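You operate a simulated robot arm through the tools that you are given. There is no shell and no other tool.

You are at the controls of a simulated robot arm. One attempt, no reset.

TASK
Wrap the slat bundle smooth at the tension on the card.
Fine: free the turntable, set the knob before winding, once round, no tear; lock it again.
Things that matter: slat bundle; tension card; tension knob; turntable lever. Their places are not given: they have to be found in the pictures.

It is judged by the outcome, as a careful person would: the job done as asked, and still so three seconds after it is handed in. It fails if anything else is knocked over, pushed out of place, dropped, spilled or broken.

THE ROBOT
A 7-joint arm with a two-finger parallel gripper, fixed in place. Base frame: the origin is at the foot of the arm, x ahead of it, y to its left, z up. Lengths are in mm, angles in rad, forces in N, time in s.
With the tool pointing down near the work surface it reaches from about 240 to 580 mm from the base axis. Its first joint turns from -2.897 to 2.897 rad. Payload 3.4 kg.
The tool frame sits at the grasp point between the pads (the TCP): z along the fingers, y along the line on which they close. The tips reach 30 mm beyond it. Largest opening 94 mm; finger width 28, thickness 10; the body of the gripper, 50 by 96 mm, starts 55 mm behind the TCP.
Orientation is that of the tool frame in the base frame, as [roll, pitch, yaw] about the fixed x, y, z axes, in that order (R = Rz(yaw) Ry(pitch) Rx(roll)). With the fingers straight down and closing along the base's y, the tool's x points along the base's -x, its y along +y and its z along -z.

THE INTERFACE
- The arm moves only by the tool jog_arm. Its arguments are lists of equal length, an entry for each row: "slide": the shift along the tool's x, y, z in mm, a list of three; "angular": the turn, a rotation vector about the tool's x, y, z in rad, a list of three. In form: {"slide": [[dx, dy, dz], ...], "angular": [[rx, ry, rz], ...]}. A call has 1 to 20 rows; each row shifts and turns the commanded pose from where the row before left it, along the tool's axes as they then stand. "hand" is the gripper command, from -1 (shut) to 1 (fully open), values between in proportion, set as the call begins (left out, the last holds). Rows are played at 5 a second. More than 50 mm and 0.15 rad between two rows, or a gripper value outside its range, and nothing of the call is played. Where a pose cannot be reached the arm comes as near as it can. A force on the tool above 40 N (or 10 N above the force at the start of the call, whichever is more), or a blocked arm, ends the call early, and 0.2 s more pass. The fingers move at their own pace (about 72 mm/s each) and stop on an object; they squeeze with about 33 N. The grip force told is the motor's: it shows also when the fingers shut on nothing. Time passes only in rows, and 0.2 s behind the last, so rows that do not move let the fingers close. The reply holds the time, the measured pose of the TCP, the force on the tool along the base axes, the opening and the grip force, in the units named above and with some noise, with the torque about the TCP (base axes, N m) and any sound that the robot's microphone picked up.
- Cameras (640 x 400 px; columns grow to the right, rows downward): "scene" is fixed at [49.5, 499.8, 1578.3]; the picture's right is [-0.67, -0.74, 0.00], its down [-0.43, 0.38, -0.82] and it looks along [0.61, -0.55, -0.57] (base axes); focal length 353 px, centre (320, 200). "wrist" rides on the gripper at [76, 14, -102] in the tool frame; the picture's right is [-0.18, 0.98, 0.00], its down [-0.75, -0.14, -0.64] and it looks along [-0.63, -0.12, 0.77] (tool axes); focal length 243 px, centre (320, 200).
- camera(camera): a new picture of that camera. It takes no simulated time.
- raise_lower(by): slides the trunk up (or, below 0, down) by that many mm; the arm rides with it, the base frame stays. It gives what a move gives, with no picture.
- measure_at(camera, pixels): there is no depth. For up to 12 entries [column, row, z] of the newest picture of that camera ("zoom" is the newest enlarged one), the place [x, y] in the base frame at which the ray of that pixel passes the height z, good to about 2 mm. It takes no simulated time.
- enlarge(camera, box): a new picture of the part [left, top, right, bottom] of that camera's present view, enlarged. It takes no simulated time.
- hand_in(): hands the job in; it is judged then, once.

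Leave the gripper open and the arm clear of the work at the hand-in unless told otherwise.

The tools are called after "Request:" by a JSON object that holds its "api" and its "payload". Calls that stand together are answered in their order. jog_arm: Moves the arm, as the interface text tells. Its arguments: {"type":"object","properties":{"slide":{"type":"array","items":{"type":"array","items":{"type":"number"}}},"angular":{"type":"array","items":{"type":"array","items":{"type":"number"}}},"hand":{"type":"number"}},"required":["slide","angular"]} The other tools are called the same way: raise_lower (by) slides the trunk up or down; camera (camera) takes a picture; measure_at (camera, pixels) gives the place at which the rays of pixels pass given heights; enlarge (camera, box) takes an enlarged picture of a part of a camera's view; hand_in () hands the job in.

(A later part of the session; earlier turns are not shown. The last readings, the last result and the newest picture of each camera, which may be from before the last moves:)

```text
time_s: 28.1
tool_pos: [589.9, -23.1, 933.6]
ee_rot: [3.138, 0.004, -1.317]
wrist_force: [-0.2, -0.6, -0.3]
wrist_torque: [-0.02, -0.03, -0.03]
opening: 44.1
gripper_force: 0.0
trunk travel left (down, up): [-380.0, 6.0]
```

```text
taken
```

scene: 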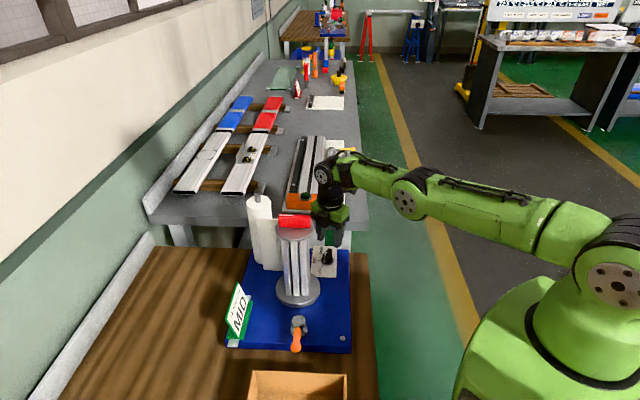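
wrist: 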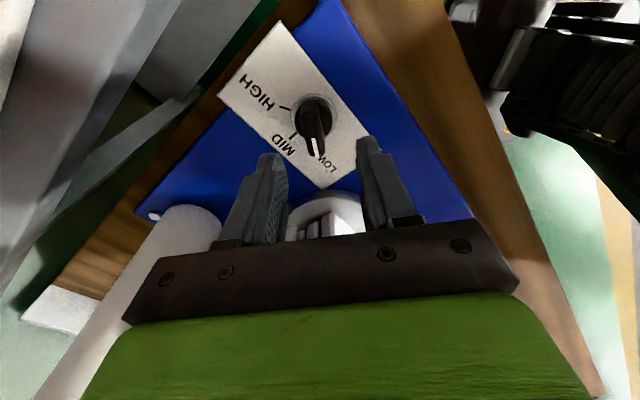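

The hand is above the knob. I'll enlarge to check the alignment of the wing between the fingers.

Request:
{"api": "enlarge", "payload": {"camera": "wrist", "box": [240, 60, 400, 200]}}

```text
2.86 times, centred on (320, 130) of wrist
```

zoom: 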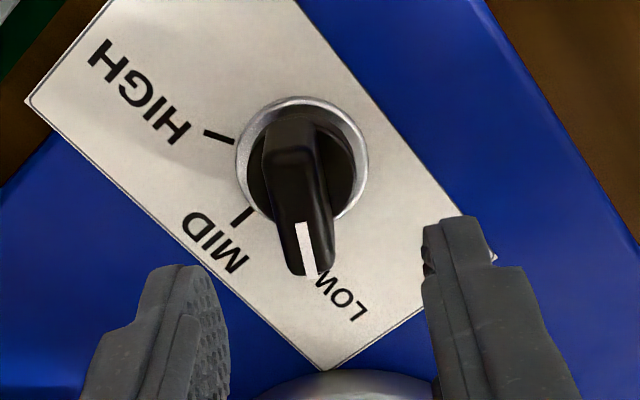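

The wing sits between the fingers, about 5 mm left of centre in the view, and parallel to them. I'll shift by that amount and lower onto it, tips to about z 838, with the fingers still open.

Request:
{"api": "jog_arm", "payload": {"slide": [[2, -4.5, 15], [0, 0, 20], [0, 0, 18], [0, 0, 12]], "angular": [[0, 0, 0], [0, 0, 0], [0, 0, 0], [0, 0, 0]]}}

Request:
{"api": "enlarge", "payload": {"camera": "wrist", "box": [220, 90, 420, 240]}}

Request:
{"api": "enlarge", "payload": {"camera": "scene", "box": [280, 200, 370, 290]}}

```text
time_s: 29.1
tool_pos: [578.7, -21.9, 889.3]
ee_rot: [-3.138, 0.002, -1.316]
wrist_force: [0.6, 0.4, 0.4]
wrist_torque: [-0.03, 0.0, -0.01]
opening: 44.0
gripper_force: 0.0
out of reach, approached as far as the arm can: row 1, 2, 3
trunk travel left (down, up): [-380.0, 6.0]
```

```text
2.67 times, centred on (320, 165) of wrist
```

zoom: 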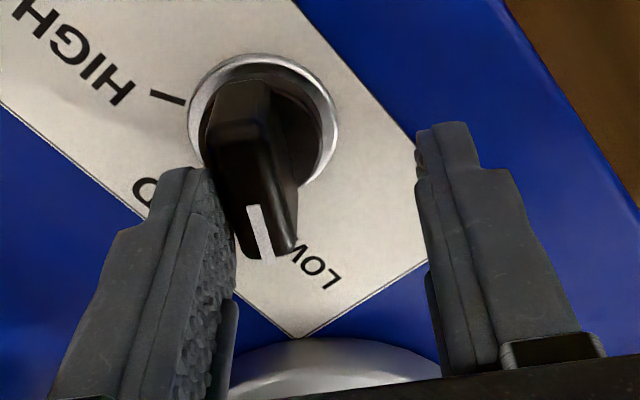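

```text
4.44 times, centred on (325, 245) of scene
```

zoom: 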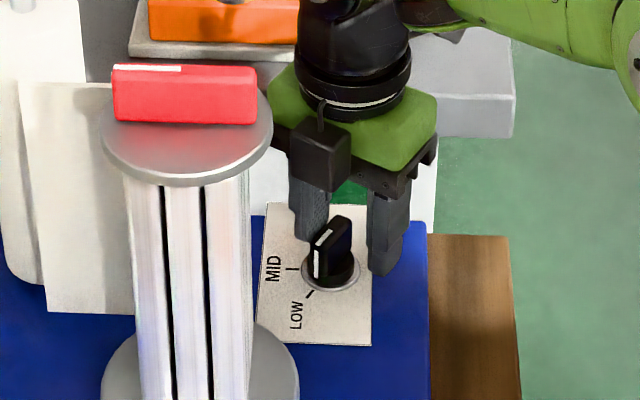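

The arm is at its reach limit here: it stopped at (579,-22,889), just above and beside the knob with no contact. I'll lift straight up 150 mm and then lower the trunk, so the arm works at a better height with more reach.

Request:
{"api": "jog_arm", "payload": {"slide": [[0, 0, -40], [0, 0, -40], [0, 0, -40], [0, 0, -40]], "angular": [[0, 0, 0], [0, 0, 0], [0, 0, 0], [0, 0, 0]]}}

```text
time_s: 30.1
tool_pos: [577.2, -21.8, 1049.8]
ee_rot: [3.141, 0.001, -1.317]
wrist_force: [0.0, -0.1, -1.0]
wrist_torque: [-0.01, -0.04, 0.0]
opening: 44.2
gripper_force: 0.1
trunk travel left (down, up): [-380.0, 6.0]
```

The hand is up at (577,-22,1050). I'll lower the trunk by 140 mm, which brings the hand straight down to about z 910, still above the knob.

Request:
{"api": "raise_lower", "payload": {"by": -140}}

Request:
{"api": "camera", "payload": {"camera": "scene"}}

Request:
{"api": "enlarge", "payload": {"camera": "wrist", "box": [240, 60, 400, 200]}}

```text
time_s: 31.7
tool_pos: [578.5, -20.5, 908.6]
ee_rot: [-3.14, 0.002, -1.317]
wrist_force: [1.1, -0.3, 0.4]
wrist_torque: [-0.01, -0.01, -0.01]
opening: 44.5
gripper_force: 0.1
trunk travel left (down, up): [-240.0, 146.0]
```

```text
taken
```

scene: 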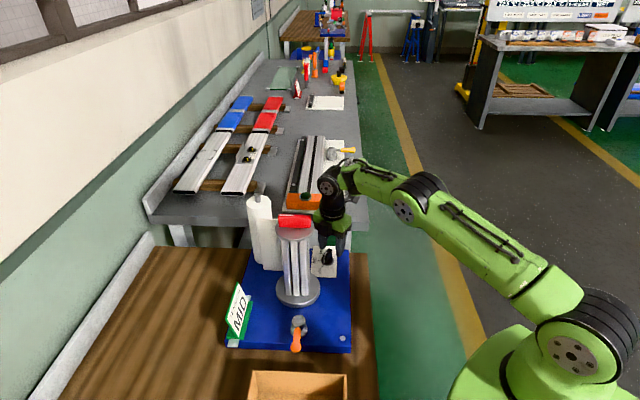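

```text
2.86 times, centred on (320, 130) of wrist
```

zoom: 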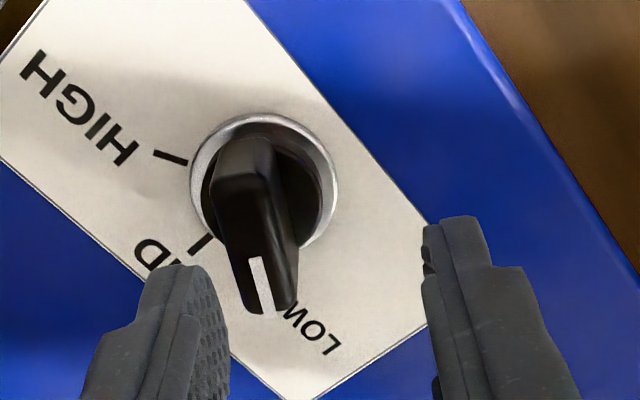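

There is more reach now. The wing's top centre sits about 15 mm left of the tool axis in the enlargement. I'll shift over it first and then check before descending.

Request:
{"api": "jog_arm", "payload": {"slide": [[2, -7.5, 0], [2, -7.5, 0]], "angular": [[0, 0, 0], [0, 0, 0]]}}

Request:
{"api": "enlarge", "payload": {"camera": "wrist", "box": [240, 60, 400, 200]}}

```text
time_s: 32.3
tool_pos: [594.2, -21.8, 909.2]
ee_rot: [-3.139, 0.001, -1.318]
wrist_force: [0.1, -0.4, 0.4]
wrist_torque: [-0.01, -0.01, -0.01]
opening: 44.3
gripper_force: 0.1
trunk travel left (down, up): [-240.0, 146.0]
```

```text
2.86 times, centred on (320, 130) of wrist
```

zoom: 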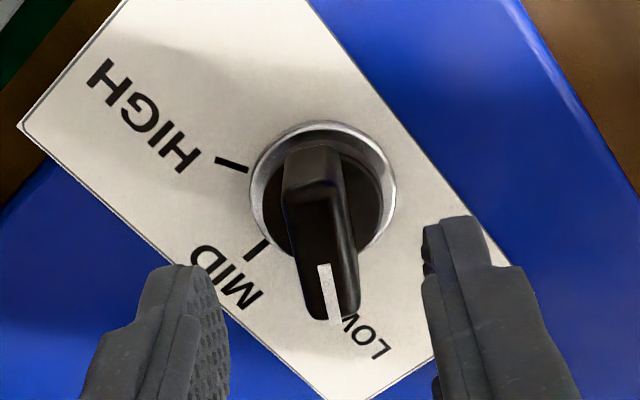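

The wing is centred between the fingers now. I'll descend 40 mm so the tips straddle it just above the plate.

Request:
{"api": "jog_arm", "payload": {"slide": [[0, 0, 15], [0, 0, 14], [0, 0, 10]], "angular": [[0, 0, 0], [0, 0, 0], [0, 0, 0]]}}

Request:
{"api": "enlarge", "payload": {"camera": "wrist", "box": [220, 90, 420, 240]}}

Request:
{"api": "enlarge", "payload": {"camera": "scene", "box": [280, 210, 370, 290]}}

```text
time_s: 33.1
tool_pos: [593.0, -21.0, 870.5]
ee_rot: [-3.141, 0.002, -1.316]
wrist_force: [0.0, 0.4, -0.1]
wrist_torque: [0.0, 0.04, -0.02]
opening: 44.2
gripper_force: 0.1
trunk travel left (down, up): [-240.0, 146.0]
```

```text
2.67 times, centred on (320, 165) of wrist
```

zoom: 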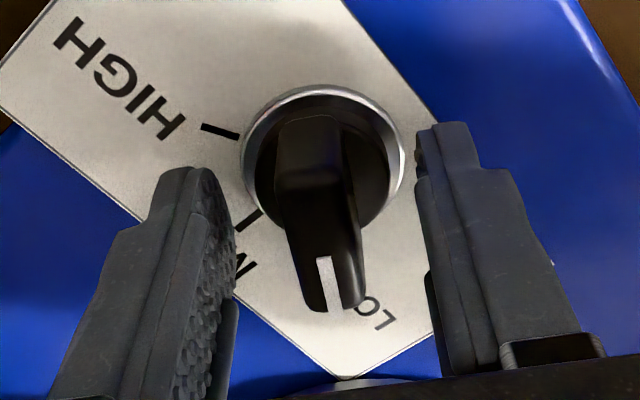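

```text
5.00 times, centred on (325, 250) of scene
```

zoom: 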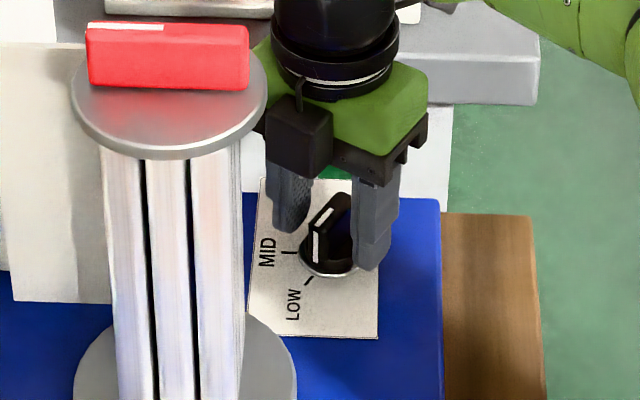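

The fingers straddle the wing symmetrically. I'll close on it.

Request:
{"api": "jog_arm", "payload": {"slide": [[0, 0, 0], [0, 0, 0], [0, 0, 0], [0, 0, 0]], "angular": [[0, 0, 0], [0, 0, 0], [0, 0, 0], [0, 0, 0]], "hand": -1}}

Request:
{"api": "enlarge", "payload": {"camera": "wrist", "box": [220, 90, 420, 240]}}

```text
time_s: 34.1
tool_pos: [594.1, -21.5, 869.1]
ee_rot: [3.14, 0.004, -1.316]
wrist_force: [-2.3, -0.3, -1.6]
wrist_torque: [-0.07, 0.08, -0.03]
opening: 31.5
gripper_force: 44.7
trunk travel left (down, up): [-240.0, 146.0]
```

```text
2.67 times, centred on (320, 165) of wrist
```

zoom: 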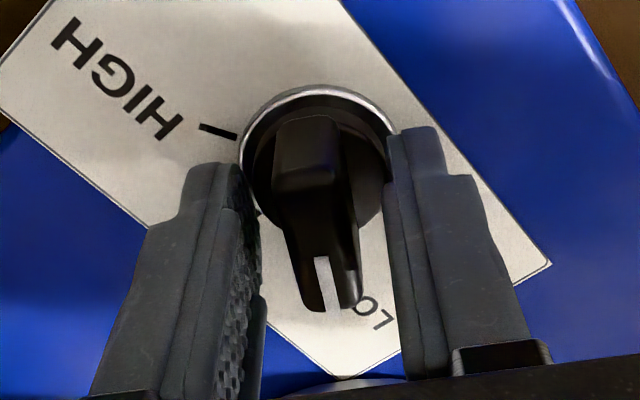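

The opening of 31.5 mm shows the tips closed on the round skirt under the wing. I'll open, raise 13 mm and close on the wing itself.

Request:
{"api": "jog_arm", "payload": {"slide": [[0, 0, 0], [0, 0, -6], [0, 0, -7]], "angular": [[0, 0, 0], [0, 0, 0], [0, 0, 0]], "hand": -0.06}}

Request:
{"api": "jog_arm", "payload": {"slide": [[0, 0, 0], [0, 0, 0], [0, 0, 0], [0, 0, 0]], "angular": [[0, 0, 0], [0, 0, 0], [0, 0, 0], [0, 0, 0]], "hand": -1}}

Request:
{"api": "enlarge", "payload": {"camera": "wrist", "box": [220, 90, 420, 240]}}

```text
time_s: 34.9
tool_pos: [593.9, -20.7, 883.5]
ee_rot: [-3.141, 0.001, -1.316]
wrist_force: [-0.1, 0.3, 0.0]
wrist_torque: [-0.02, 0.03, -0.01]
opening: 44.4
gripper_force: 0.1
trunk travel left (down, up): [-240.0, 146.0]
```

```text
time_s: 35.9
tool_pos: [594.8, -20.2, 883.4]
ee_rot: [3.141, 0.003, -1.316]
wrist_force: [-5.1, -0.3, -0.8]
wrist_torque: [0.19, 0.2, -0.03]
opening: 13.8
gripper_force: 45.7
trunk travel left (down, up): [-240.0, 146.0]
```

```text
2.67 times, centred on (320, 165) of wrist
```

zoom: 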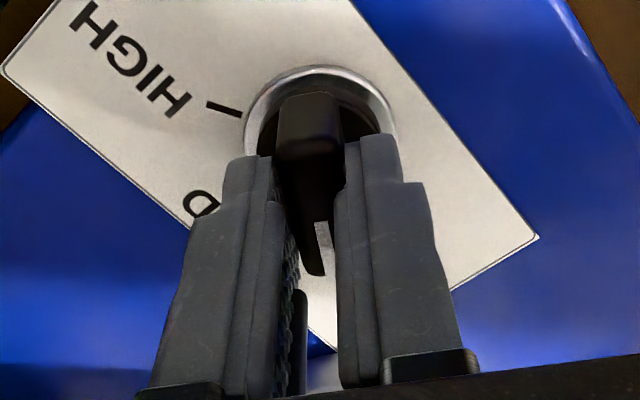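

The fingers are on the wing now (13.8 mm) with a slight sideways load of about 5 N. I'll ease 1.5 mm to relax it and then begin turning clockwise in small steps.

Request:
{"api": "jog_arm", "payload": {"slide": [[0, 1.5, 0], [0, 0, 0], [0, 0, 0], [0, 0, 0], [0, 0, 0], [0, 0, 0]], "angular": [[0, 0, 0], [0, 0, 0.07], [0, 0, 0.07], [0, 0, 0.07], [0, 0, 0.07], [0, 0, 0.07]]}}

Request:
{"api": "enlarge", "payload": {"camera": "scene", "box": [300, 235, 345, 285]}}

Request:
{"api": "enlarge", "payload": {"camera": "wrist", "box": [220, 90, 420, 240]}}

```text
time_s: 37.3
tool_pos: [593.5, -21.8, 883.3]
ee_rot: [-3.14, 0.003, -1.667]
wrist_force: [5.0, -0.5, 1.0]
wrist_torque: [-0.38, -0.05, 0.03]
opening: 13.4
gripper_force: 45.5
trunk travel left (down, up): [-240.0, 146.0]
```

```text
8.00 times, centred on (322, 260) of scene
```

zoom: 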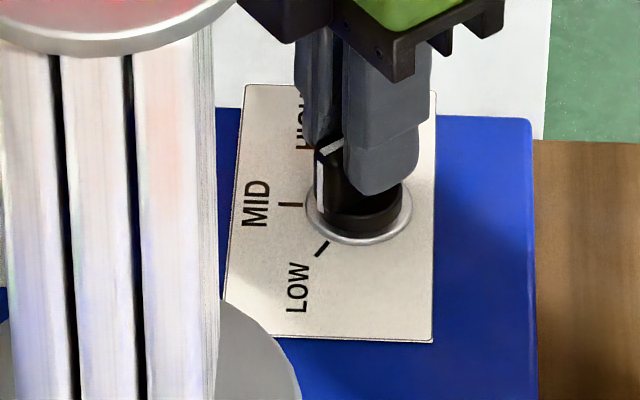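

```text
2.67 times, centred on (320, 165) of wrist
```

zoom: 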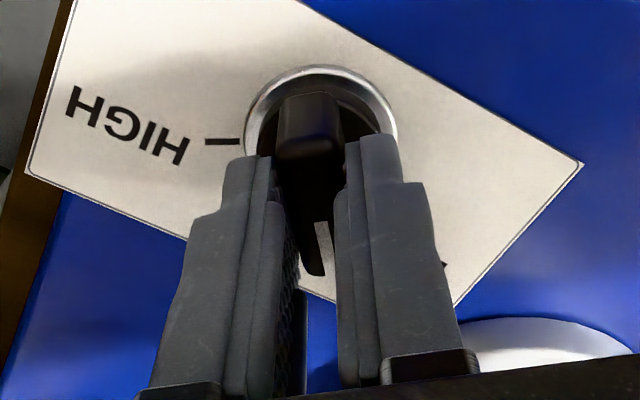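

The knob turns with the hand; it has gone 20° so far. The pointer should reach MID (45°) at tool yaw −2.356, so about 0.69 rad remains. I'll continue.

Request:
{"api": "jog_arm", "payload": {"slide": [[0, 0, 0], [0, 0, 0], [0, 0, 0], [0, 0, 0], [0, 0, 0], [0, 0, 0], [0, 0, 0], [0, 0, 0]], "angular": [[0, 0, 0.075], [0, 0, 0.075], [0, 0, 0.075], [0, 0, 0.075], [0, 0, 0.075], [0, 0, 0.075], [0, 0, 0.075], [0, 0, 0.075]]}}

Request:
{"api": "enlarge", "payload": {"camera": "scene", "box": [300, 235, 345, 285]}}

Request:
{"api": "enlarge", "payload": {"camera": "wrist", "box": [220, 90, 420, 240]}}

```text
time_s: 39.1
tool_pos: [592.2, -21.5, 883.1]
ee_rot: [3.14, 0.002, -2.268]
wrist_force: [8.3, 1.3, 3.0]
wrist_torque: [-0.04, -0.15, 0.01]
opening: 13.5
gripper_force: 45.3
trunk travel left (down, up): [-240.0, 146.0]
```

```text
8.00 times, centred on (322, 260) of scene
```

zoom: 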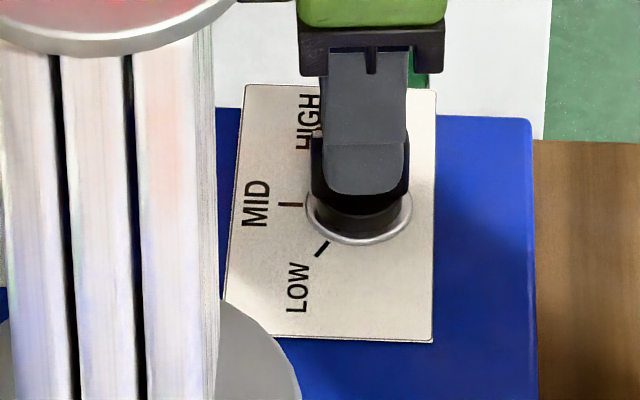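

```text
2.67 times, centred on (320, 165) of wrist
```

zoom: 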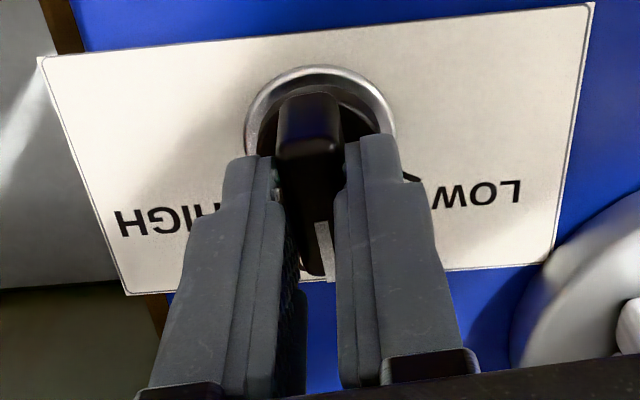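

About 5° remains, with a small sideways load in +x. I'll ease that and finish the turn to yaw −2.356.

Request:
{"api": "jog_arm", "payload": {"slide": [[-0.9, -1.1, 0], [0, 0, 0], [0, 0, 0]], "angular": [[0, 0, 0.03], [0, 0, 0.03], [0, 0, 0.028]]}}

Request:
{"api": "jog_arm", "payload": {"slide": [[0, 0, 0], [0, 0, 0], [0, 0, 0]], "angular": [[0, 0, 0], [0, 0, 0], [0, 0, 0]], "hand": -0.06}}

Request:
{"api": "enlarge", "payload": {"camera": "wrist", "box": [220, 90, 420, 240]}}

Request:
{"api": "enlarge", "payload": {"camera": "scene", "box": [300, 235, 345, 285]}}

```text
time_s: 39.9
tool_pos: [593.6, -21.7, 883.0]
ee_rot: [3.141, 0.0, -2.355]
wrist_force: [1.7, 2.5, 3.0]
wrist_torque: [0.56, -0.51, 0.01]
opening: 13.8
gripper_force: 45.2
trunk travel left (down, up): [-240.0, 146.0]
```

```text
time_s: 40.7
tool_pos: [595.0, -21.8, 884.2]
ee_rot: [3.14, 0.0, -2.354]
wrist_force: [0.0, 0.1, -0.9]
wrist_torque: [0.0, -0.01, 0.0]
opening: 44.0
gripper_force: 0.0
trunk travel left (down, up): [-240.0, 146.0]
```

```text
2.67 times, centred on (320, 165) of wrist
```

zoom: 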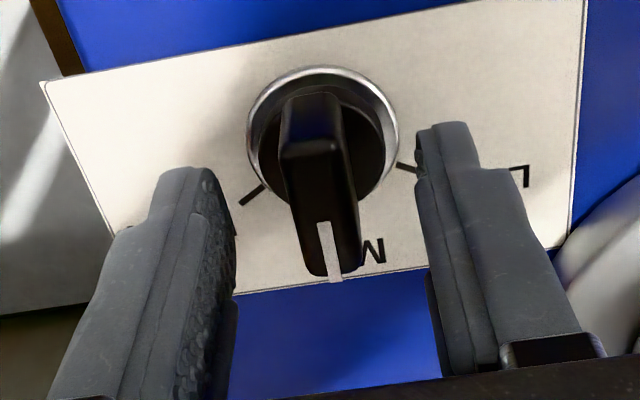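

```text
8.00 times, centred on (322, 260) of scene
```

zoom: 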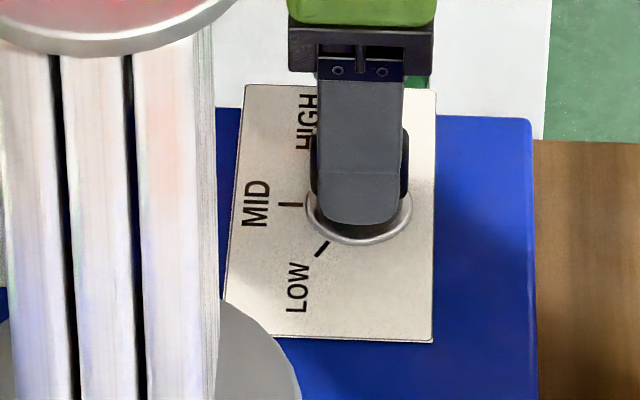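

The fingers are open. I'll lift straight up and check the knob's pointer against the ticks.

Request:
{"api": "jog_arm", "payload": {"slide": [[0, 0, -20], [0, 0, -30], [0, 0, -40], [0, 0, -45]], "angular": [[0, 0, 0], [0, 0, 0], [0, 0, 0], [0, 0, 0]]}}

Request:
{"api": "enlarge", "payload": {"camera": "scene", "box": [300, 240, 345, 285]}}

Request:
{"api": "enlarge", "payload": {"camera": "wrist", "box": [250, 40, 390, 160]}}

```text
time_s: 41.7
tool_pos: [592.6, -19.6, 1019.3]
ee_rot: [3.14, 0.003, -2.355]
wrist_force: [-0.3, 0.4, 0.1]
wrist_torque: [0.02, 0.01, -0.03]
opening: 44.3
gripper_force: 0.1
trunk travel left (down, up): [-240.0, 146.0]
```

```text
8.89 times, centred on (322, 262) of scene
```

zoom: 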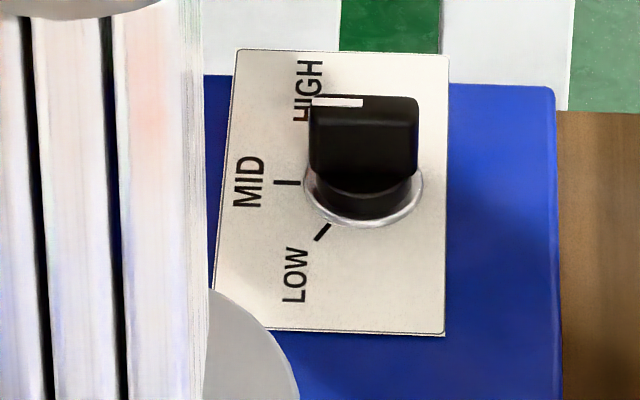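

```text
3.33 times, centred on (320, 100) of wrist
```

zoom: 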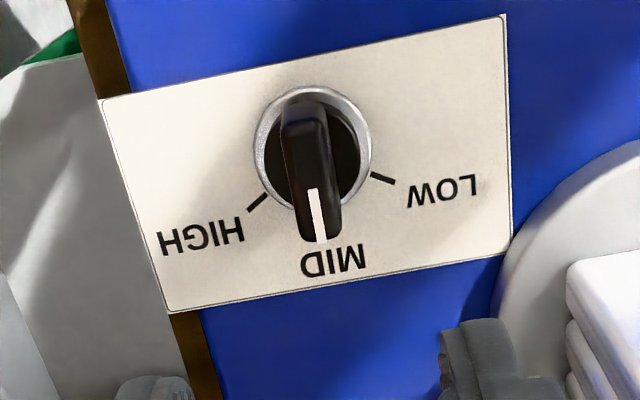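

Both views show the pointer on MID. In the scene the wing's white line points straight left along the MID tick, and in the wrist view it sits midway between the LOW and HIGH ticks, over the "MID" label.

Next is winding. I'll raise the trunk for reach at the top of the bundle, which also lifts the hand to about z 1160, above the red bar.

Request:
{"api": "raise_lower", "payload": {"by": 144}}

```text
time_s: 43.4
tool_pos: [593.8, -18.6, 1164.1]
ee_rot: [3.14, 0.0, -2.354]
wrist_force: [-0.4, -0.1, -0.4]
wrist_torque: [0.0, -0.05, -0.03]
opening: 44.2
gripper_force: 0.1
trunk travel left (down, up): [-384.0, 2.0]
```

I'm well above the bar. I'll move sideways to above the bundle axis at (562,115), keeping the height.

Request:
{"api": "jog_arm", "payload": {"slide": [[-24.1, 39.1, 0], [-24.1, 39.1, 0], [-24.1, 39.1, 0]], "angular": [[0, 0, 0], [0, 0, 0], [0, 0, 0]]}}

Request:
{"api": "camera", "payload": {"camera": "wrist"}}

Request:
{"api": "enlarge", "payload": {"camera": "scene", "box": [240, 150, 350, 300]}}

```text
time_s: 44.2
tool_pos: [563.9, 116.5, 1163.6]
ee_rot: [3.141, 0.002, -2.354]
wrist_force: [0.7, 0.4, -0.2]
wrist_torque: [0.0, 0.03, -0.01]
opening: 44.2
gripper_force: 0.0
trunk travel left (down, up): [-384.0, 2.0]
```

```text
taken
```

wrist: 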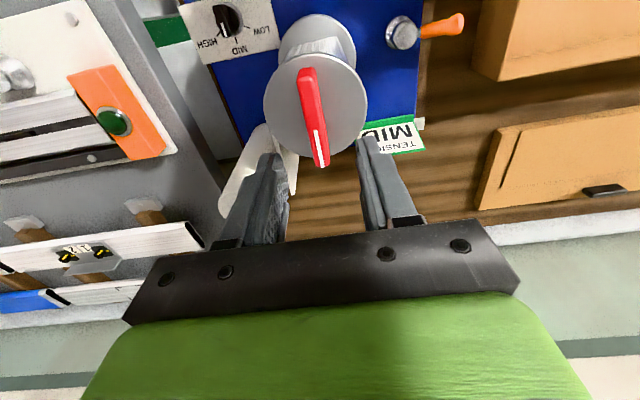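

```text
2.67 times, centred on (295, 225) of scene
```

zoom: 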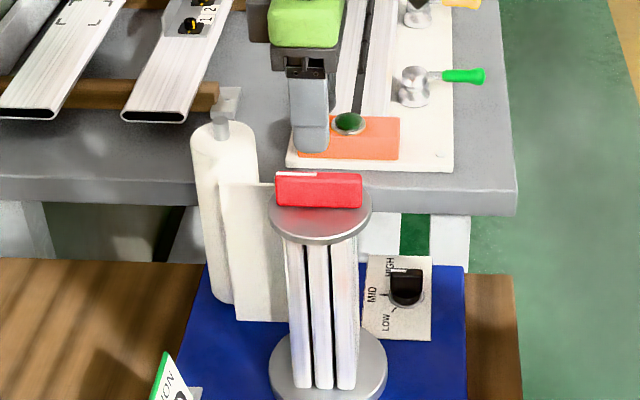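

Now the red bar is right under the hand. I'll enlarge for exact alignment of the bar and its mark.

Request:
{"api": "enlarge", "payload": {"camera": "wrist", "box": [240, 40, 400, 200]}}

Request:
{"api": "measure_at", "payload": {"camera": "wrist", "pixels": [[264, 105, 1060], [368, 97, 1060], [313, 152, 1060], [320, 158, 1088], [306, 72, 1088], [312, 108, 1088]]}}

```text
2.50 times, centred on (320, 120) of wrist
```

zoom: 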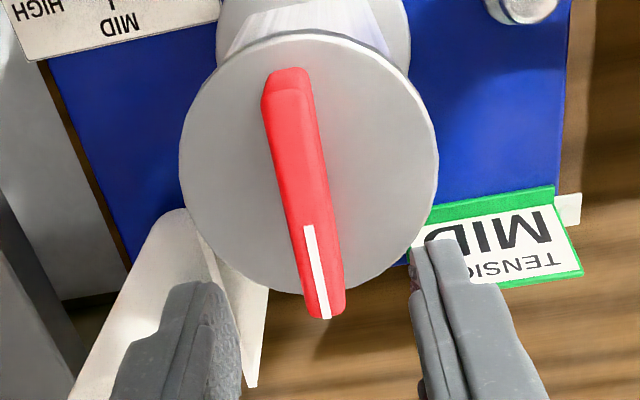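

```text
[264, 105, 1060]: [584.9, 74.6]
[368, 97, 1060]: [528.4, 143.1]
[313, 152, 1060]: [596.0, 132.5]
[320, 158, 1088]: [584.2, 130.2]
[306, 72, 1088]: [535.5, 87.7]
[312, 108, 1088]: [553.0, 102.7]
```

I'll triangulate the bar's ends from both cameras to pin down the rotation axis and bar height.

Request:
{"api": "measure_at", "payload": {"camera": "wrist", "pixels": [[322.8, 167.2, 1080], [322.8, 167.2, 1095], [308, 78, 1080], [308, 78, 1095], [315.6, 105.6, 1055], [315.6, 105.6, 1065]]}}

Request:
{"api": "enlarge", "payload": {"camera": "scene", "box": [268, 200, 323, 245]}}

```text
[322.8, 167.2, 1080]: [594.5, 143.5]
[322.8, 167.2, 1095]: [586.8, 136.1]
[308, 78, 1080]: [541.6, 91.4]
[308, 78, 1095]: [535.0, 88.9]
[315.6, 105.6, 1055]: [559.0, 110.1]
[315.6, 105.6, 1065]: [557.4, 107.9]
```

```text
8.89 times, centred on (296, 222) of scene
```

zoom: 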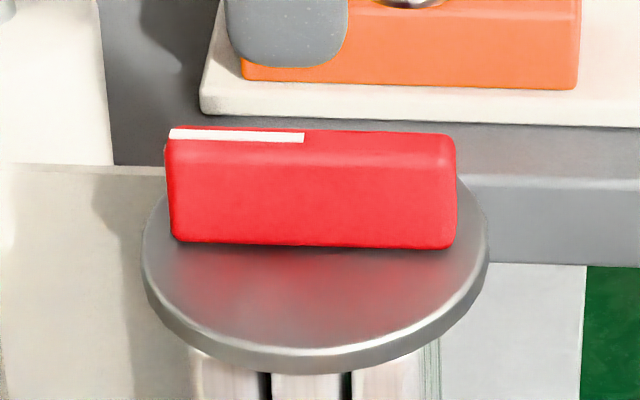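

Request:
{"api": "measure_at", "payload": {"camera": "scene", "pixels": [[278.6, 215.1, 1080], [278.6, 215.1, 1095], [310.7, 215.75, 1080], [310.7, 215.75, 1095], [278.85, 226.8, 1055], [278.85, 226.8, 1065], [310.7, 227.6, 1055], [310.7, 227.6, 1065]]}}

```text
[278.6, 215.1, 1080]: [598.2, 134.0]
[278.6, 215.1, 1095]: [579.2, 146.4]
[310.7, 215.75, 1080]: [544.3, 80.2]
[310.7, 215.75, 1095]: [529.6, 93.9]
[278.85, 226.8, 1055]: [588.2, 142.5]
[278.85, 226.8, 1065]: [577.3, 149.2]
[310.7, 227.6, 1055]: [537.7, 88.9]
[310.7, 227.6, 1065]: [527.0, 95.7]
```

The triangulation agrees: the bar centre, and so the rotation axis, is (563,115). The bar's top is at z 1088, its bottom at z 1057, and it lies along 45°. Before gripping, I'll test in free air whether the wrist can turn the full 180° clockwise from here. I'll use tool-z rotation only, well above the bar.

Request:
{"api": "jog_arm", "payload": {"slide": [[1.5, -1.5, 0], [0, 0, 0], [0, 0, 0], [0, 0, 0], [0, 0, 0], [0, 0, 0], [0, 0, 0], [0, 0, 0], [0, 0, 0], [0, 0, 0], [0, 0, 0], [0, 0, 0], [0, 0, 0], [0, 0, 0], [0, 0, 0], [0, 0, 0], [0, 0, 0], [0, 0, 0], [0, 0, 0], [0, 0, 0]], "angular": [[0, 0, 0], [0, 0, 0.145], [0, 0, 0.145], [0, 0, 0.145], [0, 0, 0.145], [0, 0, 0.145], [0, 0, 0.145], [0, 0, 0.145], [0, 0, 0.145], [0, 0, 0.145], [0, 0, 0.145], [0, 0, 0.145], [0, 0, 0.145], [0, 0, 0.145], [0, 0, 0.145], [0, 0, 0.145], [0, 0, 0.145], [0, 0, 0.145], [0, 0, 0.145], [0, 0, 0.145]]}}

```text
time_s: 48.4
tool_pos: [562.3, 112.9, 1164.1]
ee_rot: [-3.14, -0.004, 1.17]
wrist_force: [-0.7, 0.3, 0.0]
wrist_torque: [0.0, 0.01, 0.02]
opening: 44.1
gripper_force: 0.1
trunk travel left (down, up): [-384.0, 2.0]
```

That was reachable (158° so far). I'll go on to find where the limit is.

Request:
{"api": "jog_arm", "payload": {"slide": [[0, 0, 0], [0, 0, 0], [0, 0, 0], [0, 0, 0], [0, 0, 0], [0, 0, 0], [0, 0, 0], [0, 0, 0]], "angular": [[0, 0, 0.14], [0, 0, 0.14], [0, 0, 0.14], [0, 0, 0.14], [0, 0, 0.14], [0, 0, 0.14], [0, 0, 0.14], [0, 0, 0.14]]}}

```text
time_s: 50.2
tool_pos: [561.8, 113.6, 1162.3]
ee_rot: [-3.137, 0.002, 0.051]
wrist_force: [0.1, -0.5, 0.0]
wrist_torque: [-0.02, -0.03, 0.03]
opening: 44.3
gripper_force: 0.0
trunk travel left (down, up): [-384.0, 2.0]
```

The wrist can turn at least 222° clockwise from the start orientation, so two 180° grips will make exactly one turn. I'll rotate back to the start orientation (yaw −2.356).

Request:
{"api": "jog_arm", "payload": {"slide": [[0, 0, 0], [0, 0, 0], [0, 0, 0], [0, 0, 0], [0, 0, 0], [0, 0, 0], [0, 0, 0], [0, 0, 0], [0, 0, 0], [0, 0, 0], [0, 0, 0], [0, 0, 0], [0, 0, 0], [0, 0, 0], [0, 0, 0], [0, 0, 0], [0, 0, 0], [0, 0, 0], [0, 0, 0], [0, 0, 0]], "angular": [[0, 0, -0.145], [0, 0, -0.145], [0, 0, -0.145], [0, 0, -0.145], [0, 0, -0.145], [0, 0, -0.145], [0, 0, -0.145], [0, 0, -0.145], [0, 0, -0.145], [0, 0, -0.145], [0, 0, -0.145], [0, 0, -0.145], [0, 0, -0.145], [0, 0, -0.145], [0, 0, -0.145], [0, 0, -0.145], [0, 0, -0.145], [0, 0, -0.145], [0, 0, -0.145], [0, 0, -0.145]]}}

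Request:
{"api": "jog_arm", "payload": {"slide": [[0, 0, 0], [0, 0, 0], [0, 0, 0], [0, 0, 0], [0, 0, 0], [0, 0, 0], [0, 0, 0]], "angular": [[0, 0, -0.139], [0, 0, -0.139], [0, 0, -0.139], [0, 0, -0.139], [0, 0, -0.139], [0, 0, -0.139], [0, 0, -0.139]]}}

Request:
{"api": "enlarge", "payload": {"camera": "wrist", "box": [240, 40, 400, 200]}}

```text
time_s: 54.4
tool_pos: [561.3, 113.4, 1162.1]
ee_rot: [3.138, 0.0, 2.956]
wrist_force: [0.3, -0.4, 0.5]
wrist_torque: [-0.02, 0.0, 0.03]
opening: 44.3
gripper_force: 0.0
trunk travel left (down, up): [-384.0, 2.0]
```

```text
time_s: 56.0
tool_pos: [561.3, 111.6, 1163.2]
ee_rot: [3.141, 0.001, -2.355]
wrist_force: [1.1, -0.4, -0.1]
wrist_torque: [0.03, 0.02, -0.02]
opening: 44.2
gripper_force: 0.0
trunk travel left (down, up): [-384.0, 2.0]
```

```text
2.50 times, centred on (320, 120) of wrist
```

zoom: 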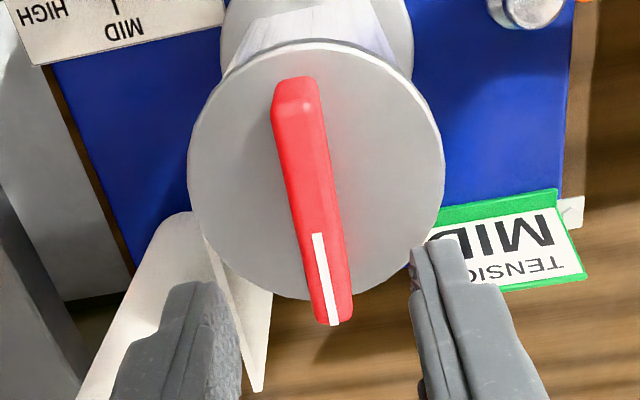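

The bar is well aligned, and I see only a small 2–3 mm drift along it to correct. I'll correct that and lower so the fingers straddle the bar, tips about 5 mm above the disc.

Request:
{"api": "jog_arm", "payload": {"slide": [[-2.5, 0, 20], [0, 0, 20], [0, 0, 18], [0, 0, 12]], "angular": [[0, 0, 0], [0, 0, 0], [0, 0, 0], [0, 0, 0]]}}

Request:
{"api": "enlarge", "payload": {"camera": "wrist", "box": [220, 90, 420, 240]}}

Request:
{"api": "enlarge", "payload": {"camera": "scene", "box": [240, 170, 340, 250]}}

```text
time_s: 57.0
tool_pos: [563.0, 113.5, 1092.6]
ee_rot: [3.139, 0.004, -2.355]
wrist_force: [0.3, -0.4, -0.3]
wrist_torque: [0.0, 0.03, 0.02]
opening: 44.2
gripper_force: 0.0
trunk travel left (down, up): [-384.0, 2.0]
```

```text
2.67 times, centred on (320, 165) of wrist
```

zoom: 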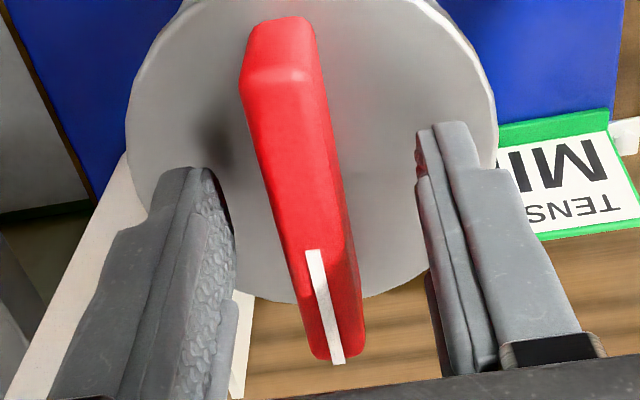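

```text
5.00 times, centred on (290, 210) of scene
```

zoom: 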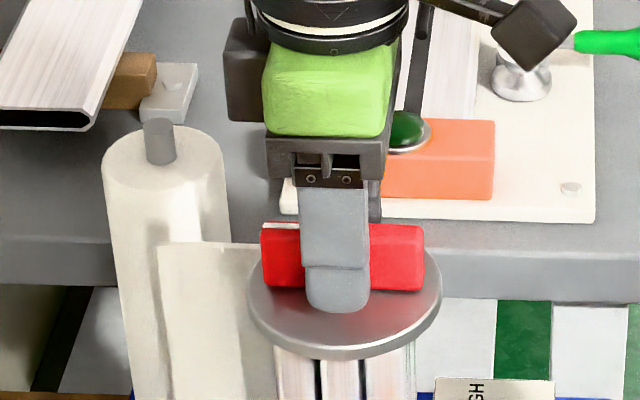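

The fingers straddle the red bar, tips just above the disc. I'll close on it now.

Request:
{"api": "jog_arm", "payload": {"slide": [[0, 0, 0], [0, 0, 0], [0, 0, 0], [0, 0, 0]], "angular": [[0, 0, 0], [0, 0, 0], [0, 0, 0], [0, 0, 0]], "hand": -1}}

```text
time_s: 58.0
tool_pos: [563.4, 112.7, 1092.1]
ee_rot: [3.14, 0.003, -2.359]
wrist_force: [6.9, -4.6, 3.6]
wrist_torque: [-0.67, -0.03, -0.02]
opening: 13.9
gripper_force: 44.1
trunk travel left (down, up): [-384.0, 2.0]
```

The bar is gripped at 13.9 mm, with a small side load toward −y of the tool. I'll ease 1.5 mm that way, then start turning clockwise slowly and check that the turntable is free and that force and torque stay small.

Request:
{"api": "jog_arm", "payload": {"slide": [[0, -1.5, 0], [0, 0, 0], [0, 0, 0], [0, 0, 0], [0, 0, 0], [0, 0, 0]], "angular": [[0, 0, 0], [0, 0, 0.03], [0, 0, 0.03], [0, 0, 0.03], [0, 0, 0.03], [0, 0, 0.03]]}}

Request:
{"api": "enlarge", "payload": {"camera": "scene", "box": [240, 180, 350, 310]}}

Request:
{"api": "enlarge", "payload": {"camera": "wrist", "box": [220, 90, 420, 240]}}

```text
time_s: 59.4
tool_pos: [563.9, 111.7, 1093.8]
ee_rot: [3.137, 0.003, -2.508]
wrist_force: [0.7, -8.8, -0.4]
wrist_torque: [0.08, -1.25, 0.04]
opening: 13.9
gripper_force: 44.8
trunk travel left (down, up): [-384.0, 2.0]
```

```text
3.08 times, centred on (295, 245) of scene
```

zoom: 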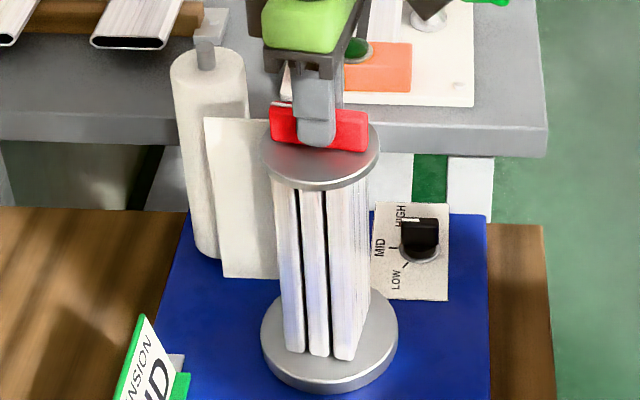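

```text
2.67 times, centred on (320, 165) of wrist
```

zoom: 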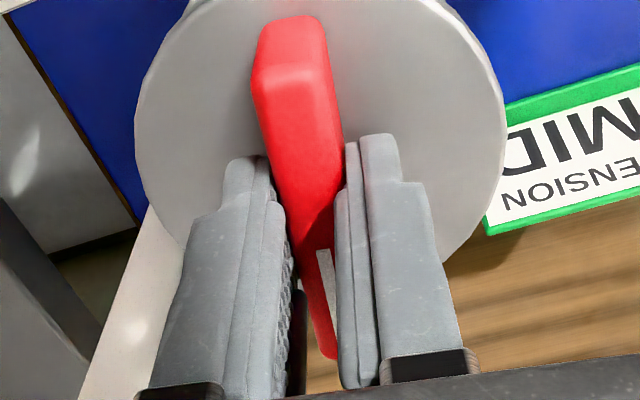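

The bundle turns with the bar: the slats in the scene view have rotated and the torque is nearly zero, so the turntable is free. There is a side load of about 9 N in −y, so I'll shift the centre 1.5 mm that way and continue clockwise slowly.

Request:
{"api": "jog_arm", "payload": {"slide": [[0.9, -1.2, 0], [0, 0, 0], [0, 0, 0], [0, 0, 0], [0, 0, 0], [0, 0, 0], [0, 0, 0], [0, 0, 0]], "angular": [[0, 0, 0.03], [0, 0, 0.045], [0, 0, 0.045], [0, 0, 0.045], [0, 0, 0.045], [0, 0, 0.045], [0, 0, 0.045], [0, 0, 0.045]]}}

Request:
{"api": "enlarge", "payload": {"camera": "scene", "box": [240, 180, 350, 310]}}

```text
time_s: 61.2
tool_pos: [564.1, 112.2, 1093.1]
ee_rot: [3.138, 0.001, -2.853]
wrist_force: [-2.2, -1.3, -2.5]
wrist_torque: [-0.03, -1.43, 0.07]
opening: 13.7
gripper_force: 44.7
trunk travel left (down, up): [-384.0, 2.0]
```

```text
3.08 times, centred on (295, 245) of scene
```

zoom: 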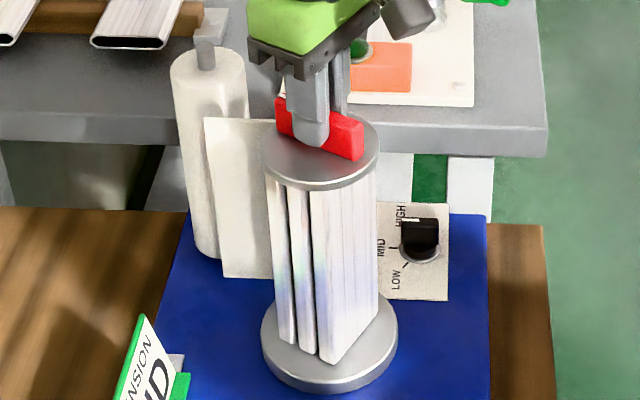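

Loads are small now and the film still looks smooth. I'll continue clockwise at the same slow rate.

Request:
{"api": "jog_arm", "payload": {"slide": [[0, 0, 0], [0, 0, 0], [0, 0, 0], [0, 0, 0], [0, 0, 0], [0, 0, 0], [0, 0, 0], [0, 0, 0], [0, 0, 0], [0, 0, 0], [0, 0, 0], [0, 0, 0]], "angular": [[0, 0, 0.05], [0, 0, 0.05], [0, 0, 0.05], [0, 0, 0.05], [0, 0, 0.05], [0, 0, 0.05], [0, 0, 0.05], [0, 0, 0.05], [0, 0, 0.05], [0, 0, 0.05], [0, 0, 0.05], [0, 0, 0.05]]}}

Request:
{"api": "enlarge", "payload": {"camera": "scene", "box": [240, 180, 350, 310]}}

```text
time_s: 63.8
tool_pos: [564.1, 113.2, 1092.6]
ee_rot: [3.141, 0.002, 2.831]
wrist_force: [-1.2, 4.7, -4.7]
wrist_torque: [-0.63, -1.26, 0.02]
opening: 13.7
gripper_force: 45.1
trunk travel left (down, up): [-384.0, 2.0]
```

```text
3.08 times, centred on (295, 245) of scene
```

zoom: 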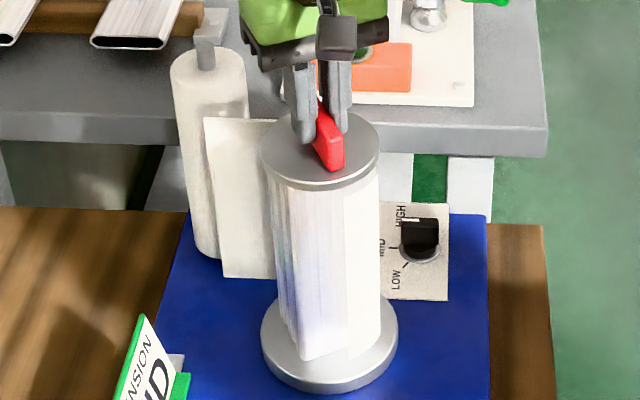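

The film (cream sheet) is now coming round on the right side of the bundle, so it winds on correctly and stays smooth. I'll continue clockwise.

Request:
{"api": "jog_arm", "payload": {"slide": [[0, 0, 0], [0, 0, 0], [0, 0, 0], [0, 0, 0], [0, 0, 0], [0, 0, 0], [0, 0, 0], [0, 0, 0], [0, 0, 0], [0, 0, 0], [0, 0, 0], [0, 0, 0], [0, 0, 0], [0, 0, 0]], "angular": [[0, 0, 0.05], [0, 0, 0.05], [0, 0, 0.05], [0, 0, 0.05], [0, 0, 0.05], [0, 0, 0.05], [0, 0, 0.05], [0, 0, 0.05], [0, 0, 0.05], [0, 0, 0.05], [0, 0, 0.05], [0, 0, 0.05], [0, 0, 0.05], [0, 0, 0.05]]}}

Request:
{"api": "enlarge", "payload": {"camera": "scene", "box": [240, 180, 350, 310]}}

```text
time_s: 66.8
tool_pos: [565.5, 114.5, 1093.3]
ee_rot: [3.139, -0.003, 2.133]
wrist_force: [3.7, 11.5, 1.5]
wrist_torque: [0.75, 0.68, 0.09]
opening: 13.6
gripper_force: 44.8
trunk travel left (down, up): [-384.0, 2.0]
```

```text
3.08 times, centred on (295, 245) of scene
```

zoom: 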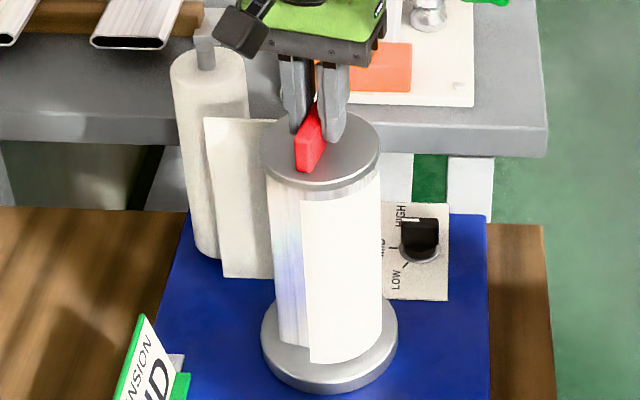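

About 103° is done and the film lies smooth. A side load of about 12 N in +y has built up, so I'll re-centre about 1.8 mm that way and continue.

Request:
{"api": "jog_arm", "payload": {"slide": [[1.26, 1.38, 0], [0, 0, 0], [0, 0, 0], [0, 0, 0], [0, 0, 0], [0, 0, 0], [0, 0, 0], [0, 0, 0], [0, 0, 0], [0, 0, 0], [0, 0, 0], [0, 0, 0], [0, 0, 0]], "angular": [[0, 0, 0.02], [0, 0, 0.05], [0, 0, 0.05], [0, 0, 0.05], [0, 0, 0.05], [0, 0, 0.05], [0, 0, 0.05], [0, 0, 0.05], [0, 0, 0.05], [0, 0, 0.05], [0, 0, 0.05], [0, 0, 0.05], [0, 0, 0.05]]}}

Request:
{"api": "enlarge", "payload": {"camera": "scene", "box": [240, 180, 350, 310]}}

```text
time_s: 69.6
tool_pos: [566.7, 115.0, 1093.5]
ee_rot: [3.14, -0.003, 1.513]
wrist_force: [8.0, 4.9, 10.4]
wrist_torque: [-0.84, -0.02, 0.09]
opening: 14.1
gripper_force: 44.8
trunk travel left (down, up): [-384.0, 2.0]
```

```text
3.08 times, centred on (295, 245) of scene
```

zoom: 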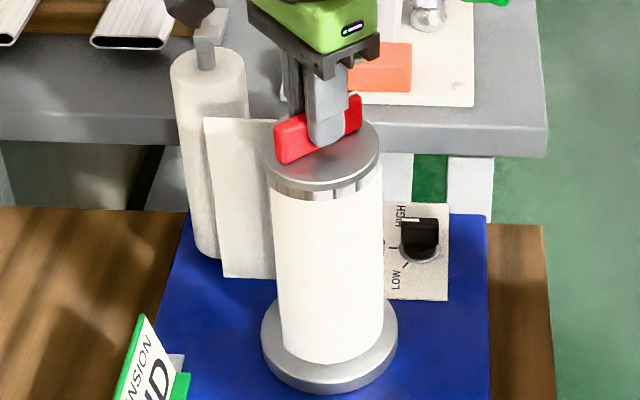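

138° is done. I'll re-centre slightly again and complete this half turn, to yaw about 0.78.

Request:
{"api": "jog_arm", "payload": {"slide": [[0.8, 1.2, -0.7], [0, 0, 0], [0, 0, 0], [0, 0, 0], [0, 0, 0], [0, 0, 0], [0, 0, 0], [0, 0, 0], [0, 0, 0], [0, 0, 0], [0, 0, 0], [0, 0, 0], [0, 0, 0], [0, 0, 0], [0, 0, 0]], "angular": [[0, 0, 0.03], [0, 0, 0.05], [0, 0, 0.05], [0, 0, 0.05], [0, 0, 0.05], [0, 0, 0.05], [0, 0, 0.05], [0, 0, 0.05], [0, 0, 0.05], [0, 0, 0.05], [0, 0, 0.05], [0, 0, 0.05], [0, 0, 0.05], [0, 0, 0.05], [0, 0, 0.05]]}}

Request:
{"api": "enlarge", "payload": {"camera": "scene", "box": [240, 180, 350, 310]}}

Request:
{"api": "enlarge", "payload": {"camera": "wrist", "box": [220, 90, 420, 240]}}

```text
time_s: 72.8
tool_pos: [567.1, 113.6, 1093.2]
ee_rot: [-3.141, -0.002, 0.786]
wrist_force: [-4.0, -2.6, -8.6]
wrist_torque: [-0.39, -0.01, 0.03]
opening: 13.8
gripper_force: 45.5
trunk travel left (down, up): [-384.0, 2.0]
```

```text
3.08 times, centred on (295, 245) of scene
```

zoom: 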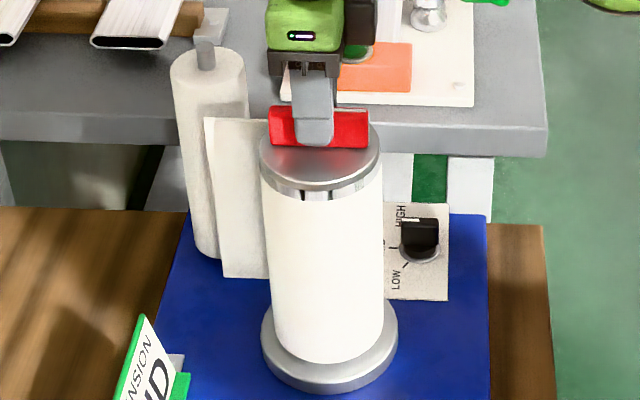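

```text
2.67 times, centred on (320, 165) of wrist
```

zoom: 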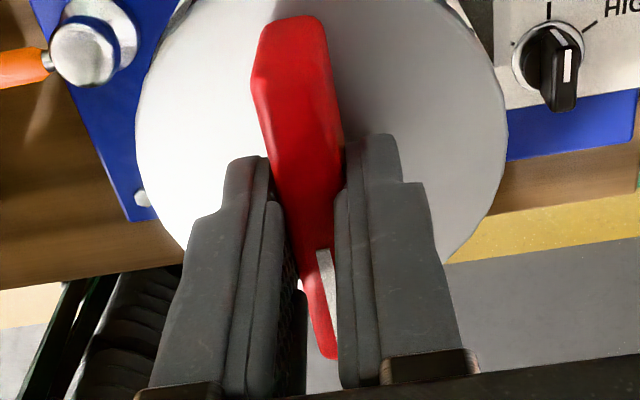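

The half turn is done: the mark now points the opposite way, and the film covers the near side smoothly. Now I'll open the fingers only slightly (about 22 mm), so that if the film tension pulled the turntable back, the fingers would catch it.

Request:
{"api": "jog_arm", "payload": {"slide": [[0, 0, 0], [0, 0, 0], [0, 0, 0], [0, 0, 0], [0, 0, 0], [0, 0, 0]], "angular": [[0, 0, 0], [0, 0, 0], [0, 0, 0], [0, 0, 0], [0, 0, 0], [0, 0, 0]], "hand": -0.53}}

Request:
{"api": "enlarge", "payload": {"camera": "wrist", "box": [220, 90, 420, 240]}}

Request:
{"api": "enlarge", "payload": {"camera": "scene", "box": [240, 180, 350, 310]}}

```text
time_s: 74.2
tool_pos: [566.1, 114.0, 1093.5]
ee_rot: [-3.139, -0.001, 0.784]
wrist_force: [0.4, 0.5, 0.9]
wrist_torque: [0.0, -0.01, -0.01]
opening: 22.0
gripper_force: 0.1
trunk travel left (down, up): [-384.0, 2.0]
```

```text
2.67 times, centred on (320, 165) of wrist
```

zoom: 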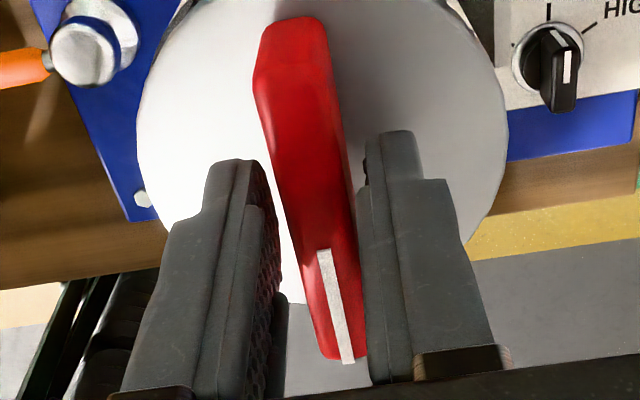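

```text
3.08 times, centred on (295, 245) of scene
```

zoom: 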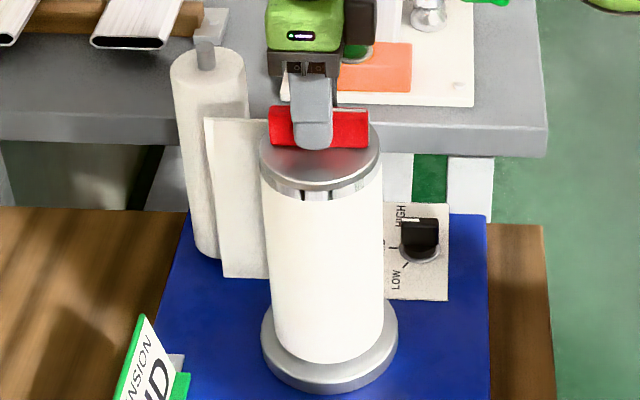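

The bar stays where it is, with no spring-back. I'll open wider, lift clear and turn the wrist back 180° in free air to take a second grip.

Request:
{"api": "jog_arm", "payload": {"slide": [[0, 0, 0], [0, 0, 0], [0, 0, -20], [0, 0, -25], [0, 0, -25]], "angular": [[0, 0, 0], [0, 0, 0], [0, 0, 0], [0, 0, 0], [0, 0, 0]], "hand": -0.06}}

Request:
{"api": "jog_arm", "payload": {"slide": [[0, 0, 0], [0, 0, 0], [0, 0, 0], [0, 0, 0], [0, 0, 0], [0, 0, 0], [0, 0, 0], [0, 0, 0], [0, 0, 0], [0, 0, 0], [0, 0, 0], [0, 0, 0], [0, 0, 0], [0, 0, 0], [0, 0, 0], [0, 0, 0], [0, 0, 0], [0, 0, 0], [0, 0, 0], [0, 0, 0]], "angular": [[0, 0, -0.145], [0, 0, -0.145], [0, 0, -0.145], [0, 0, -0.145], [0, 0, -0.145], [0, 0, -0.145], [0, 0, -0.145], [0, 0, -0.145], [0, 0, -0.145], [0, 0, -0.145], [0, 0, -0.145], [0, 0, -0.145], [0, 0, -0.145], [0, 0, -0.145], [0, 0, -0.145], [0, 0, -0.145], [0, 0, -0.145], [0, 0, -0.145], [0, 0, -0.145], [0, 0, -0.145]]}}

Request:
{"api": "jog_arm", "payload": {"slide": [[0, 0, 0], [0, 0, 0]], "angular": [[0, 0, -0.12], [0, 0, -0.12]]}}

Request:
{"api": "enlarge", "payload": {"camera": "wrist", "box": [240, 40, 400, 200]}}

Request:
{"api": "enlarge", "payload": {"camera": "scene", "box": [240, 170, 350, 310]}}

```text
time_s: 75.4
tool_pos: [566.0, 114.0, 1162.7]
ee_rot: [-3.139, -0.002, 0.786]
wrist_force: [-0.4, -0.3, -0.1]
wrist_torque: [-0.03, 0.04, 0.04]
opening: 44.2
gripper_force: 0.0
trunk travel left (down, up): [-384.0, 2.0]
```

```text
time_s: 79.6
tool_pos: [566.5, 112.5, 1162.9]
ee_rot: [3.139, 0.001, -2.597]
wrist_force: [-0.5, 0.1, 0.6]
wrist_torque: [0.03, -0.01, -0.01]
opening: 44.5
gripper_force: 0.1
trunk travel left (down, up): [-384.0, 2.0]
```

```text
time_s: 80.2
tool_pos: [565.9, 113.6, 1164.3]
ee_rot: [3.14, 0.004, -2.355]
wrist_force: [0.5, 0.7, 0.2]
wrist_torque: [0.03, 0.03, 0.03]
opening: 43.8
gripper_force: 0.1
trunk travel left (down, up): [-384.0, 2.0]
```

```text
2.50 times, centred on (320, 120) of wrist
```

zoom: 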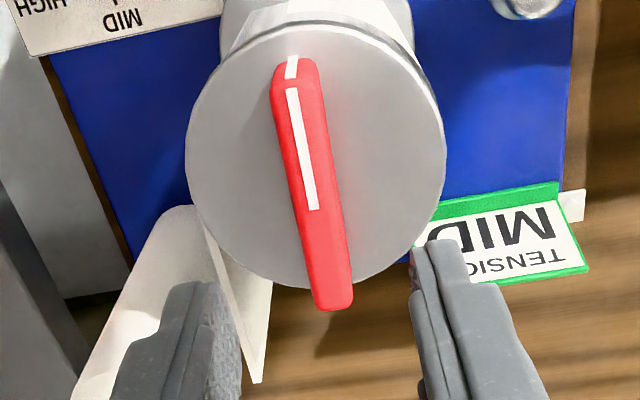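

```text
2.86 times, centred on (295, 240) of scene
```

zoom: 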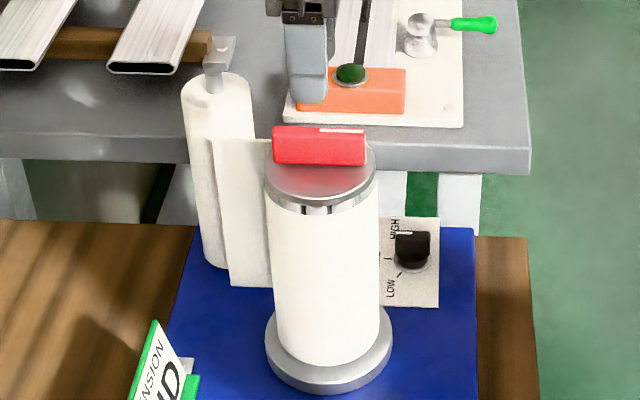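

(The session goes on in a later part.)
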